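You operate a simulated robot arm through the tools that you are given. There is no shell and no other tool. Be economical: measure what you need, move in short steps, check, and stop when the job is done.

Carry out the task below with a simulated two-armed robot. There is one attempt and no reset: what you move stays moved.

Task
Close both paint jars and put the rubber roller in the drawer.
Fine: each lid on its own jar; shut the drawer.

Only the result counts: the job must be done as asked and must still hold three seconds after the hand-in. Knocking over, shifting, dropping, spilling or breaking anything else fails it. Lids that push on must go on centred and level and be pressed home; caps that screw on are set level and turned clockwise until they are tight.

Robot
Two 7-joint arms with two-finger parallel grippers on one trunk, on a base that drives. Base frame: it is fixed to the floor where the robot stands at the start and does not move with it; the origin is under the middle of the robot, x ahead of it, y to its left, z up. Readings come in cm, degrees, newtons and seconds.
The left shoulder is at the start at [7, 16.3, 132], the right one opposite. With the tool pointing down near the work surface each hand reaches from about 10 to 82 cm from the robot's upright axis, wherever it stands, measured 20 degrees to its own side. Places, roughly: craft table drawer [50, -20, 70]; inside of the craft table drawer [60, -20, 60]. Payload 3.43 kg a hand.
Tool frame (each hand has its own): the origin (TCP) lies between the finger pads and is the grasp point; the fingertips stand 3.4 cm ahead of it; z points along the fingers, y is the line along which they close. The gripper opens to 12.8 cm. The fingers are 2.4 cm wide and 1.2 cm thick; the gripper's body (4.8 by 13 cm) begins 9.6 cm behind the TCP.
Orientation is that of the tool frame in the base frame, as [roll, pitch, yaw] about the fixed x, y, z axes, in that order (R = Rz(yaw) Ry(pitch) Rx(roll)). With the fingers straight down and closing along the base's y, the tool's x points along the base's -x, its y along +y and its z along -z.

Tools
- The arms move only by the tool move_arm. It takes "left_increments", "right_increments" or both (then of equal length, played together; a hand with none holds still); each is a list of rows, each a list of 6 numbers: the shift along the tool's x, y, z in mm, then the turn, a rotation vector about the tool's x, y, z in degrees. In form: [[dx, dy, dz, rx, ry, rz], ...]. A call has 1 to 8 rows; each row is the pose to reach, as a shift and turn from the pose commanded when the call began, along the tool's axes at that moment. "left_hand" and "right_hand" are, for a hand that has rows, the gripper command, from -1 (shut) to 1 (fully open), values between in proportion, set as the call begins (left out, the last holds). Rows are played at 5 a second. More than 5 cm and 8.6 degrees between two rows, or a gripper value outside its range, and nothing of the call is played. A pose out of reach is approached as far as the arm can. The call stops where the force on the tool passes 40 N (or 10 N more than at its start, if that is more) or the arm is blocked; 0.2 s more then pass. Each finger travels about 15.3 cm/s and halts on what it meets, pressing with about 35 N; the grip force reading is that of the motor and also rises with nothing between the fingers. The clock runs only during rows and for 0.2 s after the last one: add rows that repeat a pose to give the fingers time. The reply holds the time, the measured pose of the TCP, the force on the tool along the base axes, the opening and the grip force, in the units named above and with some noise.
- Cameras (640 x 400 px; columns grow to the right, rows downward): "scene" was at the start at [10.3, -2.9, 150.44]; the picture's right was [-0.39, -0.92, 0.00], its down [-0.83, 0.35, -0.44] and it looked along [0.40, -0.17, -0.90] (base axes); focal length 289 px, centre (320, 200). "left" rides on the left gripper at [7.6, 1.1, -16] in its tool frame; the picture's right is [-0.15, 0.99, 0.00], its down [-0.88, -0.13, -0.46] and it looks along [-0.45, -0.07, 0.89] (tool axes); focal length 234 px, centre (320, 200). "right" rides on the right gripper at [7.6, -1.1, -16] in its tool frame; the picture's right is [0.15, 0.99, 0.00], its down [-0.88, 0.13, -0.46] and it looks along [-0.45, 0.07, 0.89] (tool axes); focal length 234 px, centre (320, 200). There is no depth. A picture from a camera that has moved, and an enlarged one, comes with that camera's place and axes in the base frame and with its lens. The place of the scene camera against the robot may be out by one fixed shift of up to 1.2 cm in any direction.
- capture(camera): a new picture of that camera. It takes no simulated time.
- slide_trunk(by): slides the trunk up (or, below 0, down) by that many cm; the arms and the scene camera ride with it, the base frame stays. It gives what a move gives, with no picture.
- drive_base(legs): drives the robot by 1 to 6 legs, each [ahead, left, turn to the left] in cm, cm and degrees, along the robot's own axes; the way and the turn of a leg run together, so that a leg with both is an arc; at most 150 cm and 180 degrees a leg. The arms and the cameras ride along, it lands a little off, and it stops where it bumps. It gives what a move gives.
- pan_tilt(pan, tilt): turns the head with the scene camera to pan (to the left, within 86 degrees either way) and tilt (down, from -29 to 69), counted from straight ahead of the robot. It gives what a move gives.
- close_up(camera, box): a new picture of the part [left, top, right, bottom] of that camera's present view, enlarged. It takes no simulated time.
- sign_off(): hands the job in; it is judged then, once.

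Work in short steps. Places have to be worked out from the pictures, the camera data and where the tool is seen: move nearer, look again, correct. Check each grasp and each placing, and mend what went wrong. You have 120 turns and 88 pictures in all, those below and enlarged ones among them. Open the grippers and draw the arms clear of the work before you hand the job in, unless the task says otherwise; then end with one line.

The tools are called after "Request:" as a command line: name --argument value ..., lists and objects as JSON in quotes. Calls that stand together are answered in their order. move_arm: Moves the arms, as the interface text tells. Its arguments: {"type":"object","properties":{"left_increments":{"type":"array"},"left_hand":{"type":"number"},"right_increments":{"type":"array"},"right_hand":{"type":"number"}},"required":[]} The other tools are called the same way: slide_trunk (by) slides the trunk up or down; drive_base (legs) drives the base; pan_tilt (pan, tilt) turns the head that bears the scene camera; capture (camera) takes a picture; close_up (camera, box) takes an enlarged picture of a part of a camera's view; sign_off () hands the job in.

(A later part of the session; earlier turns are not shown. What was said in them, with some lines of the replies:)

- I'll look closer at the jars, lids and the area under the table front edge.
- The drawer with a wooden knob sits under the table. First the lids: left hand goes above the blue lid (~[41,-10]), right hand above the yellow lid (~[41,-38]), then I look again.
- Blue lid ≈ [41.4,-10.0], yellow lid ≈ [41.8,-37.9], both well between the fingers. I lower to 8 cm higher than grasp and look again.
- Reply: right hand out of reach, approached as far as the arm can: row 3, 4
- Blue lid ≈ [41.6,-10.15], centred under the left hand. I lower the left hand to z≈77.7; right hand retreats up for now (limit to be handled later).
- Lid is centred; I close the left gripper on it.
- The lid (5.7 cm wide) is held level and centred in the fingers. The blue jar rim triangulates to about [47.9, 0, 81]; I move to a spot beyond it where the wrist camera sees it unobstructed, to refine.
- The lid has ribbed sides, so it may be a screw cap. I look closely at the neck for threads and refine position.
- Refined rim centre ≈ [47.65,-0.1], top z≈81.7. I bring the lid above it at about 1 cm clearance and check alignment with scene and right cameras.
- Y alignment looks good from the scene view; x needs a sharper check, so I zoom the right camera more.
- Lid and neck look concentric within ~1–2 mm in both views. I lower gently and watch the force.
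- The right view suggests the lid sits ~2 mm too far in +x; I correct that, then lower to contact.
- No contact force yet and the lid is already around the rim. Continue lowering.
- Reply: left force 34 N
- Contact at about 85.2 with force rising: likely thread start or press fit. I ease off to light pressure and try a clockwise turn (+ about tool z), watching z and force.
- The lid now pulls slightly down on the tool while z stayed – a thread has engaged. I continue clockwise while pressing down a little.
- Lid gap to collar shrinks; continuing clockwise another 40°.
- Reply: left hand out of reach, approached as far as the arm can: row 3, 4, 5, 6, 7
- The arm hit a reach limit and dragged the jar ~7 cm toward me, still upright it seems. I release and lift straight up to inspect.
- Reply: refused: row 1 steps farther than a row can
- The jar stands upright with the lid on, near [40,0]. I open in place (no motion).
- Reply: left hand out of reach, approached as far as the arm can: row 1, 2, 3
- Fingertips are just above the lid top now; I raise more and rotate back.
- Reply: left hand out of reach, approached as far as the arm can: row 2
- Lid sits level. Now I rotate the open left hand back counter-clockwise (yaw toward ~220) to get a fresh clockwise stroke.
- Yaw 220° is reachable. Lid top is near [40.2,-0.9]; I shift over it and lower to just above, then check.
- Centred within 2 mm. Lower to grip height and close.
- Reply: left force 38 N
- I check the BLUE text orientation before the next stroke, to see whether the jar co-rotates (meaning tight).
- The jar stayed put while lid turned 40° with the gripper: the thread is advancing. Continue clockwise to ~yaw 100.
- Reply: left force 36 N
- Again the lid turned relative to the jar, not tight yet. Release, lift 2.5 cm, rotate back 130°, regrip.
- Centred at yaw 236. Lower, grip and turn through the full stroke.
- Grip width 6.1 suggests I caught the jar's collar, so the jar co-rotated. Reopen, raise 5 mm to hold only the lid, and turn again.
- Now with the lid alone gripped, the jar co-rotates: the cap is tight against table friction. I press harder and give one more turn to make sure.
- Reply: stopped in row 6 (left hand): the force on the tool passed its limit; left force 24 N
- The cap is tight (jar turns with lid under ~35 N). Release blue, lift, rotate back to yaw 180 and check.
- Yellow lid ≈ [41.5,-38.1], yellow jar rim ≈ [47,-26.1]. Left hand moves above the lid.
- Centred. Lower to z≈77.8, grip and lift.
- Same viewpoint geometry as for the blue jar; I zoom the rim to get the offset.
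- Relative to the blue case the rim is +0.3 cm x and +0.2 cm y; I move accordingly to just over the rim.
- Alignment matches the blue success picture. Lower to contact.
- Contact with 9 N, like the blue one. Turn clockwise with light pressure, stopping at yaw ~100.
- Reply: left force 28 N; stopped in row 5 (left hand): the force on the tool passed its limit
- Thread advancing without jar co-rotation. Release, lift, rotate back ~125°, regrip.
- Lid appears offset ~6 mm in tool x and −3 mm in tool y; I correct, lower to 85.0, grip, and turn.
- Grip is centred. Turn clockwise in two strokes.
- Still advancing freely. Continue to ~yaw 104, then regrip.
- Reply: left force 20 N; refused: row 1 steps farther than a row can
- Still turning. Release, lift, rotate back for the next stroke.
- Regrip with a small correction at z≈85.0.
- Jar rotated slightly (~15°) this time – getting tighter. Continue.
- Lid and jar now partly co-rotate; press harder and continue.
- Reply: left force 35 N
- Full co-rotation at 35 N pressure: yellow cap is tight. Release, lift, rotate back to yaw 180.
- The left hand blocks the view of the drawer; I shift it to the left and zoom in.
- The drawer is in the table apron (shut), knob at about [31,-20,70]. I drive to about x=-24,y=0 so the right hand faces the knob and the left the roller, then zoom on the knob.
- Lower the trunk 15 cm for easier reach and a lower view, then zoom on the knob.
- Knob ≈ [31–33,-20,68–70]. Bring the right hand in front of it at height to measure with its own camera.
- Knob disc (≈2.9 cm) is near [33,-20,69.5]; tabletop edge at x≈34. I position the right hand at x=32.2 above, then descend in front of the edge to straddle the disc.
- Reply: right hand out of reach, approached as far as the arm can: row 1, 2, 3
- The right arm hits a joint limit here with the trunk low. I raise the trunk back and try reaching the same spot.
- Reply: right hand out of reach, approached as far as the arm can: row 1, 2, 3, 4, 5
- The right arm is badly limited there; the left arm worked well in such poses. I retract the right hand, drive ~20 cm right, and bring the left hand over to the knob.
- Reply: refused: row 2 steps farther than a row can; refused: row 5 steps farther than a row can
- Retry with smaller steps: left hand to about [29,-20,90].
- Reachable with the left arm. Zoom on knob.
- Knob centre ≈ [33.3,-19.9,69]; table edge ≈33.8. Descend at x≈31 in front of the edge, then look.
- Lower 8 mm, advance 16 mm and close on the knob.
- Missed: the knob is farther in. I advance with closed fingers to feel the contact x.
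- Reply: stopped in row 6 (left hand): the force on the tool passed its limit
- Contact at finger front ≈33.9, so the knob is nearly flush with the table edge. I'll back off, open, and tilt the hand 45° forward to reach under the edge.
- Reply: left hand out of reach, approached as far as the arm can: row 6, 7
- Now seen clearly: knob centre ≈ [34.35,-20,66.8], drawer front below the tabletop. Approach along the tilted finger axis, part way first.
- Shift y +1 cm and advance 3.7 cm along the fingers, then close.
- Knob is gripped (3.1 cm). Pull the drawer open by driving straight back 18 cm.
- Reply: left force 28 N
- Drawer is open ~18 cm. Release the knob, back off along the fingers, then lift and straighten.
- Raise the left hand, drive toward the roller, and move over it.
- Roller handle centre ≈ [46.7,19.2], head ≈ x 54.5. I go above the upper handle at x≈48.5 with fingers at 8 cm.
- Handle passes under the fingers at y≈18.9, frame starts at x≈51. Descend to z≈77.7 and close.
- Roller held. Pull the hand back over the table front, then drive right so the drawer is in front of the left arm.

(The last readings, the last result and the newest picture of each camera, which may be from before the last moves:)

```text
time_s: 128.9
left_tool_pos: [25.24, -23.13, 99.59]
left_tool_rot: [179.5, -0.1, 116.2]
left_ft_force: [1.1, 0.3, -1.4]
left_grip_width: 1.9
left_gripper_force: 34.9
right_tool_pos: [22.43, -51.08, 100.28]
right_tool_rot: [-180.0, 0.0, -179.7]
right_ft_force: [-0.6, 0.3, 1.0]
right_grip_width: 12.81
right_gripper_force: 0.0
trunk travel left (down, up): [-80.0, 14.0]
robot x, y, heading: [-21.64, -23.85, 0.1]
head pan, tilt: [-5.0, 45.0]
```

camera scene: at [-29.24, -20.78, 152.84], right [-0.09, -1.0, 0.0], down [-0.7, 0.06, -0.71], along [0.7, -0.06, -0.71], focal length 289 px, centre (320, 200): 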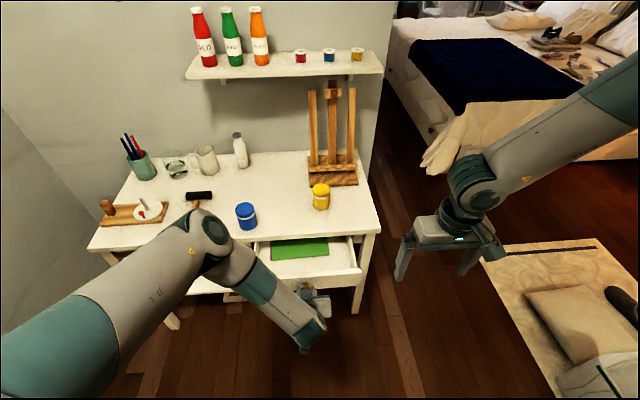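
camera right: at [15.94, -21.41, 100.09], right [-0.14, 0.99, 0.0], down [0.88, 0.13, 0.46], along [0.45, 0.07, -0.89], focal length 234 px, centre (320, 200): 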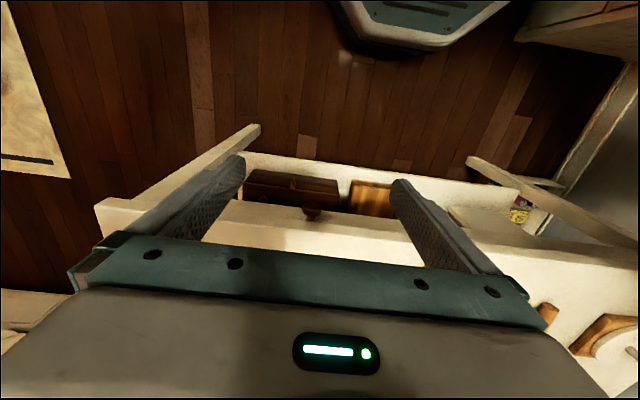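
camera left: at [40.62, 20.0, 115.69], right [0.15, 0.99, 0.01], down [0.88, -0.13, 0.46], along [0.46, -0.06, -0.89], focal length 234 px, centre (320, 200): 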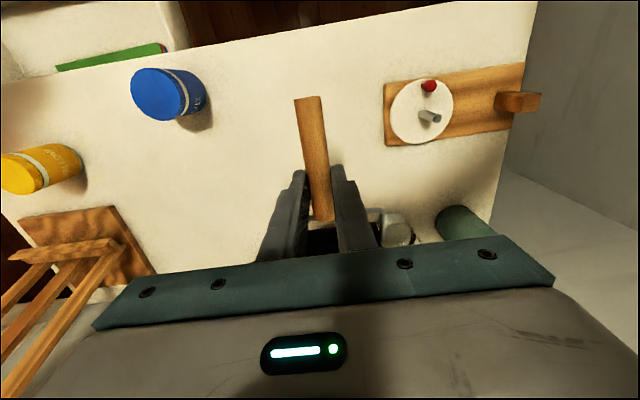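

Turn a further 16° to yaw 100 and look with scene camera.

Request:
move_arm --left_increments '[[0, 0, 0, 0, 0, 8], [0, 0, 0, 0, 0, 16], [0, 0, 0, 0, 0, 16]]'

Request:
pan_tilt --pan 0 --tilt 62

Request:
capture --camera "scene"

Request:
capture --camera "left"

```text
time_s: 129.7
left_tool_pos: [25.23, -23.08, 99.74]
left_tool_rot: [179.4, -0.2, 100.2]
left_ft_force: [-0.1, 0.5, -0.6]
left_grip_width: 1.91
left_gripper_force: 35.5
right_tool_pos: [22.4, -51.16, 100.25]
right_tool_rot: [179.8, 0.1, -179.8]
right_ft_force: [-0.6, 0.2, 0.6]
right_grip_width: 12.81
right_gripper_force: 0.2
trunk travel left (down, up): [-80.0, 14.0]
robot x, y, heading: [-21.63, -24.28, 0.4]
head pan, tilt: [-5.0, 45.0]
```

```text
time_s: 130.5
left_tool_pos: [25.42, -23.14, 99.8]
left_tool_rot: [179.4, -0.2, 100.3]
left_ft_force: [0.7, 0.5, -1.6]
left_grip_width: 1.91
left_gripper_force: 35.0
right_tool_pos: [22.47, -51.12, 100.21]
right_tool_rot: [179.9, 0.0, -179.7]
right_ft_force: [-0.3, -0.9, -0.6]
right_grip_width: 12.8
right_gripper_force: 0.0
trunk travel left (down, up): [-80.0, 14.0]
robot x, y, heading: [-21.81, -23.95, 0.5]
head pan, tilt: [0.0, 62.0]
```

```text
11 pictures are left
camera scene: at [-10.59, -24.5, 150.66], right [0.0, -1.0, 0.0], down [-0.88, 0.0, -0.47], along [0.47, 0.0, -0.88], focal length 289 px, centre (320, 200)
```

scene: 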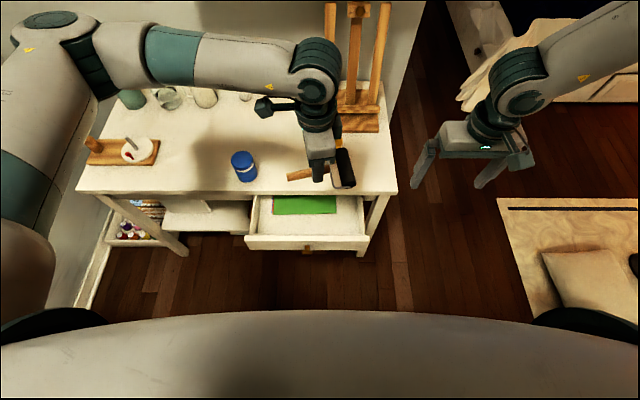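

```text
10 pictures are left
camera left: at [24.8, -15.54, 115.83], right [1.0, 0.03, 0.01], down [0.03, -0.89, 0.45], along [0.02, -0.45, -0.89], focal length 234 px, centre (320, 200)
```

left: 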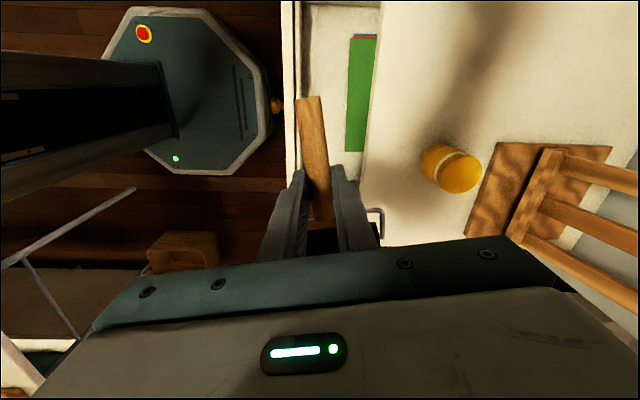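

Green pad occupies x>30.6, y −9…−29; free floor is in front and right of it. I rotate to yaw ~92, drive 4.4 cm right so the head lies right of the pad and the handle in front of it.

Request:
move_arm --left_increments '[[0, 0, 0, 0, 0, 4], [0, 0, 0, 0, 0, 8], [0, 0, 0, 0, 0, 8]]'

Request:
drive_base --legs '[[0, -4.5, 0]]'

```text
time_s: 131.3
left_tool_pos: [25.4, -23.07, 99.79]
left_tool_rot: [179.6, -0.3, 92.3]
left_ft_force: [-0.6, 0.0, -1.9]
left_grip_width: 1.87
left_gripper_force: 34.5
right_tool_pos: [22.52, -51.19, 100.18]
right_tool_rot: [179.9, 0.0, -179.8]
right_ft_force: [-0.9, -0.2, 0.6]
right_grip_width: 12.8
right_gripper_force: 0.0
trunk travel left (down, up): [-80.0, 14.0]
robot x, y, heading: [-22.11, -23.95, 0.4]
head pan, tilt: [0.0, 62.0]
```

```text
time_s: 132.2
left_tool_pos: [25.37, -26.84, 99.82]
left_tool_rot: [179.7, -0.1, 92.4]
left_ft_force: [0.4, 0.8, -1.3]
left_grip_width: 1.88
left_gripper_force: 35.1
right_tool_pos: [22.53, -55.11, 100.48]
right_tool_rot: [-179.8, 0.0, -179.5]
right_ft_force: [-0.2, -0.1, -0.1]
right_grip_width: 12.79
right_gripper_force: 0.0
trunk travel left (down, up): [-80.0, 14.0]
robot x, y, heading: [-21.59, -28.05, -0.0]
head pan, tilt: [0.0, 62.0]
```

Shift slightly (+0.8 x, −0.7 y) and lower to z≈80, then check.

Request:
move_arm --left_increments '[[-7, 8, 40, 0, 0, 0], [-7, 8, 85, 0, 0, 0], [-7, 8, 130, 0, 0, 0], [-7, 8, 165, 0, 0, 0], [-7, 8, 190, 0, 0, 0], [-7, 8, 190, 0, 0, 0]]'

Request:
capture --camera "left"

Request:
close_up --camera "scene" --box '[220, 150, 420, 275]'

```text
time_s: 133.6
left_tool_pos: [26.38, -28.08, 80.8]
left_tool_rot: [179.6, -0.3, 92.4]
left_ft_force: [0.0, 0.2, -0.7]
left_grip_width: 1.9
left_gripper_force: 34.7
right_tool_pos: [22.51, -55.38, 100.2]
right_tool_rot: [179.7, 0.2, -179.5]
right_ft_force: [0.6, 0.3, -0.6]
right_grip_width: 12.8
right_gripper_force: 0.1
trunk travel left (down, up): [-80.0, 14.0]
robot x, y, heading: [-21.57, -28.39, 0.6]
head pan, tilt: [0.0, 62.0]
```

```text
9 pictures are left
camera left: at [26.96, -20.47, 96.82], right [0.99, -0.1, 0.01], down [-0.1, -0.89, 0.45], along [-0.04, -0.45, -0.89], focal length 234 px, centre (320, 200)
```

left: 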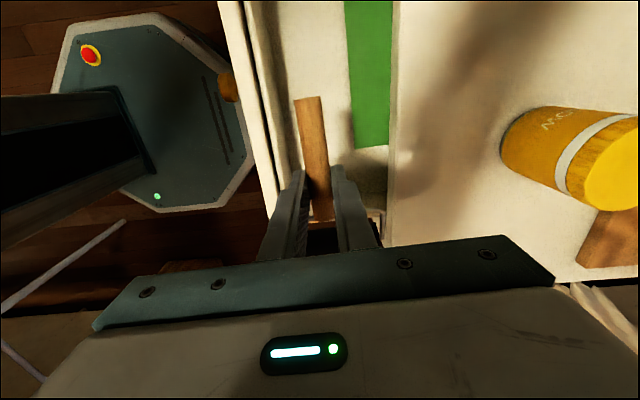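

```text
3.20 times, centred on (320, 212) of scene
camera zoom: at [-10.58, -28.92, 150.66], right [0.01, -1.0, 0.0], down [-0.88, -0.01, -0.47], along [0.47, 0.0, -0.88], focal length 924 px, centre (320, 160)
```

zoom: 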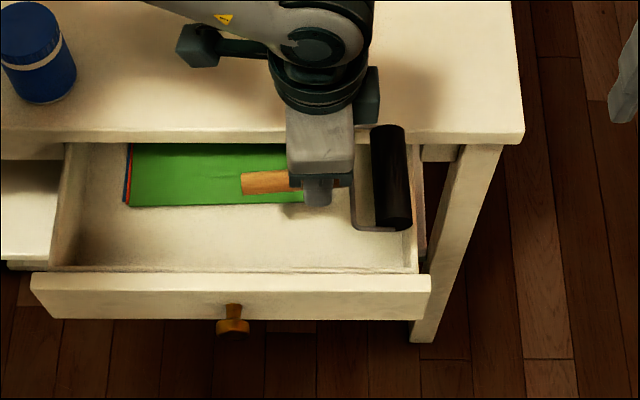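

Geometry confirmed: head x 21.8–32.2 fits between panel (20.6) and table edge (33.6); I shift +1.4 cm in y away from the side wall and lower gradually.

Request:
move_arm --left_increments '[[14, 0, 0, 0, 0, 0], [14, 0, 30, 0, 0, 0], [14, 0, 55, 0, 0, 0], [14, 0, 75, 0, 0, 0], [14, 0, 85, 0, 0, 0], [14, 0, 85, 0, 0, 0]]'

Request:
close_up --camera "scene" --box '[220, 150, 420, 275]'

```text
time_s: 135.0
left_tool_pos: [26.28, -26.43, 72.35]
left_tool_rot: [179.6, -0.3, 92.4]
left_ft_force: [-1.0, -0.9, -1.8]
left_grip_width: 1.89
left_gripper_force: 34.8
right_tool_pos: [22.45, -55.45, 100.25]
right_tool_rot: [179.9, 0.1, -179.5]
right_ft_force: [0.2, 0.2, -0.4]
right_grip_width: 12.79
right_gripper_force: 0.0
trunk travel left (down, up): [-80.0, 14.0]
robot x, y, heading: [-21.36, -28.37, 0.3]
head pan, tilt: [0.0, 62.0]
```

```text
3.20 times, centred on (320, 212) of scene
camera zoom: at [-10.58, -28.84, 150.66], right [0.01, -1.0, 0.0], down [-0.88, -0.01, -0.47], along [0.47, 0.0, -0.88], focal length 924 px, centre (320, 160)
```

zoom: 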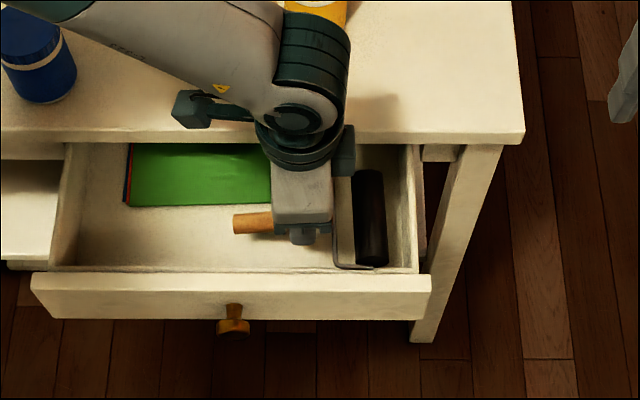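

Inside the drawer, no contact. Lower further until touching the floor.

Request:
move_arm --left_increments '[[0, 0, 10, 0, 0, 0], [0, 0, 18, 0, 0, 0], [0, 0, 24, 0, 0, 0], [0, 0, 30, 0, 0, 0], [0, 0, 30, 0, 0, 0]]'

```text
time_s: 136.2
left_tool_pos: [26.26, -26.47, 69.14]
left_tool_rot: [179.6, -0.4, 92.4]
left_ft_force: [0.2, -0.3, -0.8]
left_grip_width: 1.89
left_gripper_force: 34.8
right_tool_pos: [22.53, -55.42, 100.32]
right_tool_rot: [179.9, 0.0, -179.5]
right_ft_force: [0.1, 0.5, 0.4]
right_grip_width: 12.8
right_gripper_force: 0.0
trunk travel left (down, up): [-80.0, 14.0]
robot x, y, heading: [-21.43, -28.35, 0.0]
head pan, tilt: [0.0, 62.0]
```

No contact yet; continue down carefully.

Request:
move_arm --left_increments '[[0, 0, 4, 0, 0, 0], [0, 0, 8, 0, 0, 0], [0, 0, 8, 0, 0, 0]]'

Request:
move_arm --left_increments '[[0, 0, 4, 0, 0, 0], [0, 0, 7, 0, 0, 0], [0, 0, 7, 0, 0, 0]]'

```text
time_s: 137.0
left_tool_pos: [26.35, -26.43, 68.46]
left_tool_rot: [179.5, -0.4, 92.4]
left_ft_force: [0.7, -0.8, -1.3]
left_grip_width: 1.94
left_gripper_force: 35.0
right_tool_pos: [22.49, -55.46, 100.28]
right_tool_rot: [179.9, 0.1, -179.5]
right_ft_force: [-1.0, -0.4, -0.5]
right_grip_width: 12.81
right_gripper_force: 0.0
trunk travel left (down, up): [-80.0, 14.0]
robot x, y, heading: [-21.78, -28.48, 0.5]
head pan, tilt: [0.0, 62.0]
```

```text
time_s: 137.8
left_tool_pos: [26.36, -26.39, 67.82]
left_tool_rot: [179.4, -0.2, 92.3]
left_ft_force: [0.6, 0.1, -1.3]
left_grip_width: 1.91
left_gripper_force: 35.3
right_tool_pos: [22.58, -55.5, 100.34]
right_tool_rot: [179.8, 0.2, -179.5]
right_ft_force: [-1.0, -0.4, 0.7]
right_grip_width: 12.81
right_gripper_force: 0.1
trunk travel left (down, up): [-80.0, 14.0]
robot x, y, heading: [-21.86, -28.33, 0.6]
head pan, tilt: [0.0, 62.0]
```

Still no contact; keep lowering.

Request:
move_arm --left_increments '[[0, 0, 5, 0, 0, 0], [0, 0, 10, 0, 0, 0], [0, 0, 10, 0, 0, 0]]'

Request:
move_arm --left_increments '[[0, 0, 4, 0, 0, 0], [0, 0, 8, 0, 0, 0], [0, 0, 8, 0, 0, 0]]'

Request:
close_up --camera "scene" --box '[220, 150, 420, 275]'

```text
time_s: 138.6
left_tool_pos: [26.28, -26.3, 67.09]
left_tool_rot: [179.4, -0.3, 92.5]
left_ft_force: [1.0, 8.4, 28.3]
left_grip_width: 1.86
left_gripper_force: 34.9
right_tool_pos: [22.37, -55.32, 100.5]
right_tool_rot: [179.8, 0.2, -179.4]
right_ft_force: [0.3, -0.2, 0.7]
right_grip_width: 12.82
right_gripper_force: 0.1
trunk travel left (down, up): [-80.0, 14.0]
robot x, y, heading: [-21.29, -28.59, 0.2]
head pan, tilt: [0.0, 62.0]
```

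```text
time_s: 138.9
left_tool_pos: [26.57, -26.35, 67.0]
left_tool_rot: [179.1, -0.2, 92.6]
left_ft_force: [0.1, 5.8, 23.4]
left_grip_width: 1.9
left_gripper_force: 34.9
right_tool_pos: [22.46, -55.35, 100.17]
right_tool_rot: [179.8, 0.2, -179.5]
right_ft_force: [0.4, -0.3, -1.0]
right_grip_width: 12.83
right_gripper_force: 0.1
trunk travel left (down, up): [-80.0, 14.0]
robot x, y, heading: [-21.66, -28.3, 0.5]
head pan, tilt: [0.0, 62.0]
stopped in row 1 (left hand): the force on the tool passed its limit (the readings are from after the stop); the commanded pose is now the measured one
```

```text
3.20 times, centred on (320, 212) of scene
camera zoom: at [-10.71, -28.81, 150.66], right [0.01, -1.0, 0.0], down [-0.88, -0.01, -0.47], along [0.47, 0.0, -0.88], focal length 924 px, centre (320, 160)
```

zoom: 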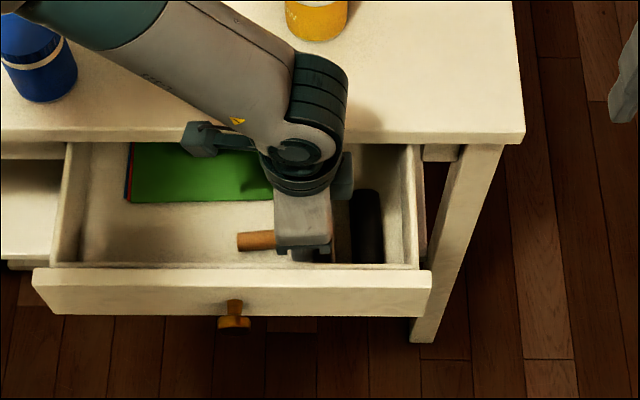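

Contact with the drawer floor. Ease up 2 mm, open to ~4 cm, and lift out.

Request:
move_arm --left_increments '[[0, 0, -2, 0, 0, 0], [0, 0, -2, 0, 0, 0], [0, 0, -2, 0, 0, 0]]' --left_hand -0.4

Request:
move_arm --left_increments '[[0, 0, -40, 0, 0, 0], [0, 0, -80, 0, 0, 0], [0, 0, -125, 0, 0, 0], [0, 0, -170, 0, 0, 0], [0, 0, -215, 0, 0, 0], [0, 0, -260, 0, 0, 0], [0, 0, -300, 0, 0, 0], [0, 0, -300, 0, 0, 0]]'

Request:
close_up --camera "scene" --box '[220, 150, 420, 275]'

```text
time_s: 139.7
left_tool_pos: [26.49, -26.37, 66.95]
left_tool_rot: [179.4, -0.3, 92.4]
left_ft_force: [0.2, -0.2, -0.9]
left_grip_width: 3.81
left_gripper_force: 0.1
right_tool_pos: [22.57, -55.44, 100.34]
right_tool_rot: [179.9, 0.0, -179.5]
right_ft_force: [-0.9, -0.2, 1.0]
right_grip_width: 12.8
right_gripper_force: 0.1
trunk travel left (down, up): [-80.0, 14.0]
robot x, y, heading: [-21.5, -28.54, 0.3]
head pan, tilt: [0.0, 62.0]
```

```text
time_s: 141.5
left_tool_pos: [26.33, -26.61, 97.15]
left_tool_rot: [179.4, -0.4, 92.6]
left_ft_force: [0.1, -0.3, -0.2]
left_grip_width: 3.85
left_gripper_force: 0.0
right_tool_pos: [22.6, -55.42, 100.39]
right_tool_rot: [-180.0, 0.0, -179.5]
right_ft_force: [-0.5, -0.4, -0.3]
right_grip_width: 12.8
right_gripper_force: 0.0
trunk travel left (down, up): [-80.0, 14.0]
robot x, y, heading: [-21.36, -28.68, 0.4]
head pan, tilt: [0.0, 62.0]
```

```text
3.20 times, centred on (320, 212) of scene
camera zoom: at [-10.54, -28.87, 150.66], right [0.01, -1.0, 0.0], down [-0.88, -0.01, -0.47], along [0.47, 0.0, -0.88], focal length 924 px, centre (320, 160)
```

zoom: 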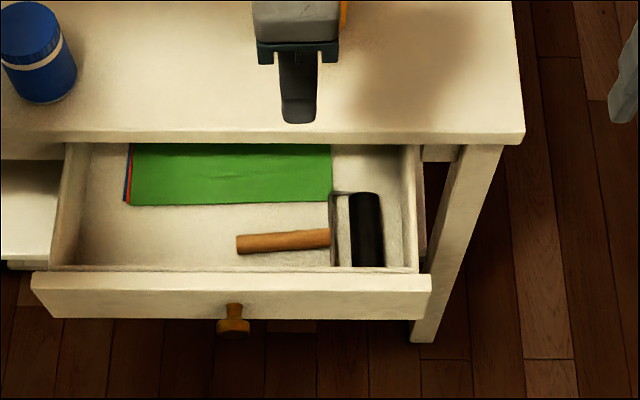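

The roller lies flat in the drawer, clear of the pad. Now drive back to face the knob and rotate the left hand back to yaw 180, fingers closed.

Request:
drive_base --legs '[[-20, 8.5, 0]]'

Request:
move_arm --left_increments '[[0, 0, 0, 0, 0, -8], [0, 0, 0, 0, 0, -16], [0, 0, 0, 0, 0, -24], [0, 0, 0, 0, 0, -32], [0, 0, 0, 0, 0, -40], [0, 0, 0, 0, 0, -48], [0, 0, 0, 0, 0, -56], [0, 0, 0, 0, 0, -64]]' --left_hand -1

Request:
move_arm --left_increments '[[0, 0, 0, 0, 0, -8], [0, 0, 0, 0, 0, -16], [0, 0, 0, 0, 0, -23.5], [0, 0, 0, 0, 0, -23.5]]'

```text
time_s: 143.2
left_tool_pos: [6.36, -18.52, 96.97]
left_tool_rot: [179.4, -0.2, 92.3]
left_ft_force: [0.5, -0.3, -0.2]
left_grip_width: 3.85
left_gripper_force: 0.0
right_tool_pos: [2.67, -47.46, 100.27]
right_tool_rot: [179.8, 0.0, -179.7]
right_ft_force: [-0.3, 0.0, 0.1]
right_grip_width: 12.79
right_gripper_force: 0.2
trunk travel left (down, up): [-80.0, 14.0]
robot x, y, heading: [-41.7, -20.07, 0.1]
head pan, tilt: [0.0, 62.0]
```

```text
time_s: 145.0
left_tool_pos: [6.27, -18.5, 96.98]
left_tool_rot: [179.5, 0.4, 156.4]
left_ft_force: [-0.1, -0.2, -0.6]
left_grip_width: 0.0
left_gripper_force: 33.3
right_tool_pos: [2.4, -47.39, 100.29]
right_tool_rot: [179.8, 0.1, -179.7]
right_ft_force: [0.4, 0.4, -0.1]
right_grip_width: 12.82
right_gripper_force: 0.1
trunk travel left (down, up): [-80.0, 14.0]
robot x, y, heading: [-41.37, -19.89, 0.3]
head pan, tilt: [0.0, 62.0]
```

```text
time_s: 146.0
left_tool_pos: [6.31, -18.46, 97.09]
left_tool_rot: [179.7, 0.6, 180.0]
left_ft_force: [-0.9, -0.3, -0.3]
left_grip_width: 0.0
left_gripper_force: 33.1
right_tool_pos: [2.54, -47.37, 100.25]
right_tool_rot: [179.7, 0.1, -179.7]
right_ft_force: [-0.1, -0.5, -0.9]
right_grip_width: 12.8
right_gripper_force: 0.0
trunk travel left (down, up): [-80.0, 14.0]
robot x, y, heading: [-41.16, -20.19, -0.1]
head pan, tilt: [0.0, 62.0]
```

Lower to z≈72 in front of the drawer, then tilt 46° forward.

Request:
move_arm --left_increments '[[0, -5, 45, 0, 0, 0], [0, -10, 90, 0, 0, 0], [0, -15, 135, 0, 0, 0], [0, -15, 180, 0, 0, 0], [0, -15, 225, 0, 0, 0], [0, -15, 245, 0, 0, 0], [0, -15, 245, 0, 0, 0]]'

Request:
move_arm --left_increments '[[0, 0, 0, 0, -8, 0], [0, 0, 0, 0, -16, 0], [0, 0, 0, 0, -24, 0], [0, 0, 0, 0, -32, 0], [0, 0, 0, 0, -39, 0], [0, 0, 0, 0, -45, 0], [0, 0, 0, 0, -45, 0]]'

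```text
time_s: 147.6
left_tool_pos: [6.52, -19.83, 72.41]
left_tool_rot: [179.7, 0.6, 179.8]
left_ft_force: [-0.4, -0.3, 0.1]
left_grip_width: 0.0
left_gripper_force: 32.7
right_tool_pos: [2.43, -47.36, 100.27]
right_tool_rot: [179.9, 0.1, -179.8]
right_ft_force: [-1.1, -0.2, 0.8]
right_grip_width: 12.8
right_gripper_force: 0.1
trunk travel left (down, up): [-80.0, 14.0]
robot x, y, heading: [-41.44, -20.2, 0.2]
head pan, tilt: [0.0, 62.0]
```

```text
time_s: 149.2
left_tool_pos: [6.64, -19.76, 72.45]
left_tool_rot: [179.7, 45.6, 179.5]
left_ft_force: [-0.4, 0.4, 0.0]
left_grip_width: 0.0
left_gripper_force: 32.6
right_tool_pos: [2.46, -47.25, 100.28]
right_tool_rot: [179.9, 0.0, -179.7]
right_ft_force: [-1.3, 0.6, 0.7]
right_grip_width: 12.81
right_gripper_force: 0.0
trunk travel left (down, up): [-80.0, 14.0]
robot x, y, heading: [-41.26, -20.22, 0.4]
head pan, tilt: [0.0, 62.0]
```

Lower 4 cm to knob height and push by driving forward 22 cm.

Request:
move_arm --left_increments '[[15, -1, 15, 0, 0, 0], [30, -2, 29, 0, 0, 0], [30, -2, 29, 0, 0, 0]]'

Request:
drive_base --legs '[[22, 0, 0]]'

Request:
close_up --camera "scene" --box '[200, 150, 440, 300]'

```text
time_s: 150.0
left_tool_pos: [7.0, -21.15, 68.95]
left_tool_rot: [179.1, 45.1, 179.4]
left_ft_force: [0.3, -0.4, -0.4]
left_grip_width: 0.02
left_gripper_force: 32.9
left hand out of reach, approached as far as the arm can: row 1, 2, 3
right_tool_pos: [2.41, -47.36, 100.22]
right_tool_rot: [179.9, 0.0, -179.8]
right_ft_force: [1.1, -0.9, -1.1]
right_grip_width: 12.8
right_gripper_force: 0.0
trunk travel left (down, up): [-80.0, 14.0]
robot x, y, heading: [-41.62, -20.25, 0.0]
head pan, tilt: [0.0, 62.0]
```

```text
time_s: 151.7
left_tool_pos: [28.87, -21.22, 69.05]
left_tool_rot: [179.0, 45.2, 179.4]
left_ft_force: [0.5, 0.0, -0.1]
left_grip_width: 0.0
left_gripper_force: 33.1
right_tool_pos: [24.26, -47.44, 100.31]
right_tool_rot: [179.9, 0.2, -179.9]
right_ft_force: [0.2, 0.4, -0.1]
right_grip_width: 12.81
right_gripper_force: 0.1
trunk travel left (down, up): [-80.0, 14.0]
robot x, y, heading: [-19.23, -20.43, -0.2]
head pan, tilt: [0.0, 62.0]
```

```text
2.67 times, centred on (320, 225) of scene
camera zoom: at [-8.69, -20.67, 150.67], right [0.0, -1.0, 0.0], down [-0.88, 0.0, -0.47], along [0.47, 0.0, -0.88], focal length 770 px, centre (320, 133)
```

zoom: 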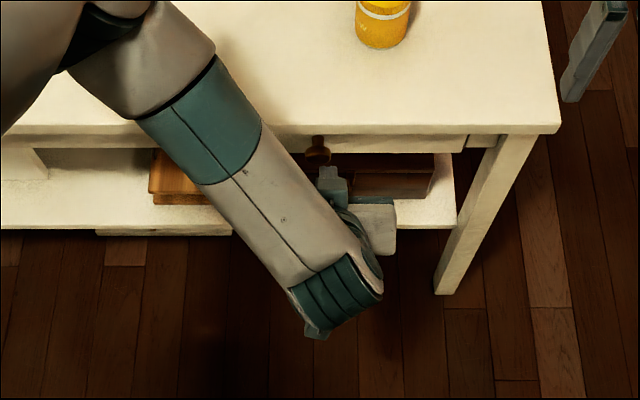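

Nearly shut. Push the last bit with the arm (force limited at 40 N).

Request:
move_arm --left_increments '[[-5, 0, 5, 0, 0, 0], [-9, 0, 9, 0, 0, 0], [-13, 0, 13, 0, 0, 0], [-17, 0, 17, 0, 0, 0], [-21, 0, 21, 0, 0, 0], [-25, 0, 25, 0, 0, 0], [-28, 0, 28, 0, 0, 0]]'

```text
time_s: 152.9
left_tool_pos: [30.85, -21.39, 68.73]
left_tool_rot: [179.1, 44.2, 179.2]
left_ft_force: [-11.3, 1.1, 6.7]
left_grip_width: 0.0
left_gripper_force: 32.9
right_tool_pos: [24.01, -47.49, 100.36]
right_tool_rot: [179.9, 0.1, -179.9]
right_ft_force: [-0.2, -0.3, 0.1]
right_grip_width: 12.82
right_gripper_force: 0.1
trunk travel left (down, up): [-80.0, 14.0]
robot x, y, heading: [-19.85, -20.2, 0.0]
head pan, tilt: [0.0, 62.0]
stopped in row 6 (left hand): the force on the tool passed its limit (the readings are from after the stop); the commanded pose is now the measured one
```

Stopped against resistance at the expected shut position. Back away and verify.

Request:
drive_base --legs '[[-25, 0, 0]]'

Request:
pan_tilt --pan 0 --tilt 45

Request:
capture --camera "left"

Request:
close_up --camera "scene" --box '[90, 110, 410, 310]'

```text
time_s: 154.7
left_tool_pos: [6.02, -21.42, 68.68]
left_tool_rot: [179.1, 44.4, 179.2]
left_ft_force: [-0.3, -0.2, -0.6]
left_grip_width: 0.0
left_gripper_force: 33.2
right_tool_pos: [-0.9, -47.43, 100.2]
right_tool_rot: [179.9, 0.0, -179.8]
right_ft_force: [-0.2, 0.0, -0.1]
right_grip_width: 12.77
right_gripper_force: 0.1
trunk travel left (down, up): [-80.0, 14.0]
robot x, y, heading: [-44.84, -20.34, -0.0]
head pan, tilt: [0.0, 62.0]
```

```text
time_s: 155.5
left_tool_pos: [5.91, -21.22, 68.79]
left_tool_rot: [179.0, 44.5, 179.2]
left_ft_force: [0.1, -0.2, 0.7]
left_grip_width: 0.0
left_gripper_force: 32.4
right_tool_pos: [-0.91, -47.44, 100.27]
right_tool_rot: [180.0, 0.1, -179.8]
right_ft_force: [0.0, -0.7, 0.0]
right_grip_width: 12.82
right_gripper_force: 0.1
trunk travel left (down, up): [-80.0, 14.0]
robot x, y, heading: [-45.09, -20.18, 0.1]
head pan, tilt: [0.0, 45.0]
```

```text
3 pictures are left
camera left: at [-10.8, -20.21, 74.92], right [0.11, 0.99, 0.12], down [0.31, -0.14, 0.94], along [0.95, -0.06, -0.32], focal length 234 px, centre (320, 200)
```

left: 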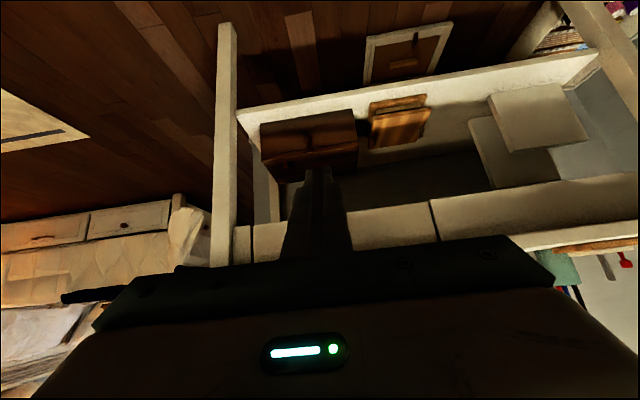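

```text
2.00 times, centred on (250, 210) of scene
camera zoom: at [-32.22, -20.65, 152.84], right [0.0, -1.0, 0.0], down [-0.71, 0.0, -0.71], along [0.71, 0.0, -0.71], focal length 577 px, centre (460, 180)
```

zoom: 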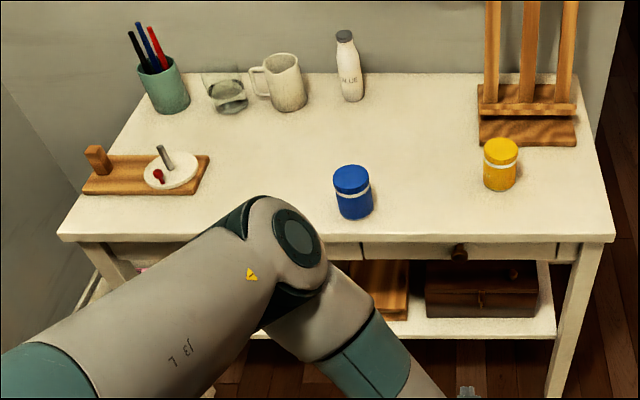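

Everything stands; both jars capped. One zoom to confirm that the drawer front is flush and lids are level.

Request:
close_up --camera "scene" --box '[240, 170, 400, 270]'

```text
4.00 times, centred on (320, 220) of scene
camera zoom: at [-32.22, -20.65, 152.84], right [0.0, -1.0, 0.0], down [-0.71, 0.0, -0.71], along [0.71, 0.0, -0.71], focal length 1154 px, centre (320, 120)
```

zoom: 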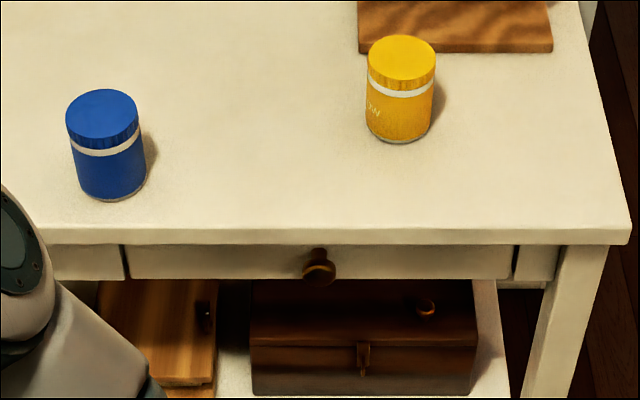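

Drawer is flush, lids level. Open the left gripper, lift it clear, and hand in.

Request:
move_arm --left_increments '[[0, 0, -40, 0, 8, 0], [0, 0, -80, 0, 16, 0], [0, 0, -120, 0, 24, 0], [0, 0, -160, 0, 32, 0], [0, 0, -200, 0, 40, 0], [0, 0, -200, 0, 44, 0], [0, 0, -200, 0, 44, 0]]' --left_hand 1

Request:
sign_off

```text
time_s: 157.1
left_tool_pos: [-8.09, -21.51, 82.96]
left_tool_rot: [179.2, 0.3, 179.9]
left_ft_force: [-1.0, -0.2, -0.4]
left_grip_width: 12.78
left_gripper_force: 0.1
right_tool_pos: [-0.93, -47.37, 100.26]
right_tool_rot: [179.8, 0.1, -179.7]
right_ft_force: [0.0, -0.8, 0.2]
right_grip_width: 12.78
right_gripper_force: 0.0
trunk travel left (down, up): [-80.0, 14.0]
robot x, y, heading: [-44.79, -20.2, 0.2]
head pan, tilt: [0.0, 45.0]
```

```text
The job is handed in.
```

Both jars have their own lids screwed on tight, the roller is in the drawer and the drawer is shut; the blue jar ended up about 7 cm nearer the table's front edge because the arm dragged it while I was turning its lid.
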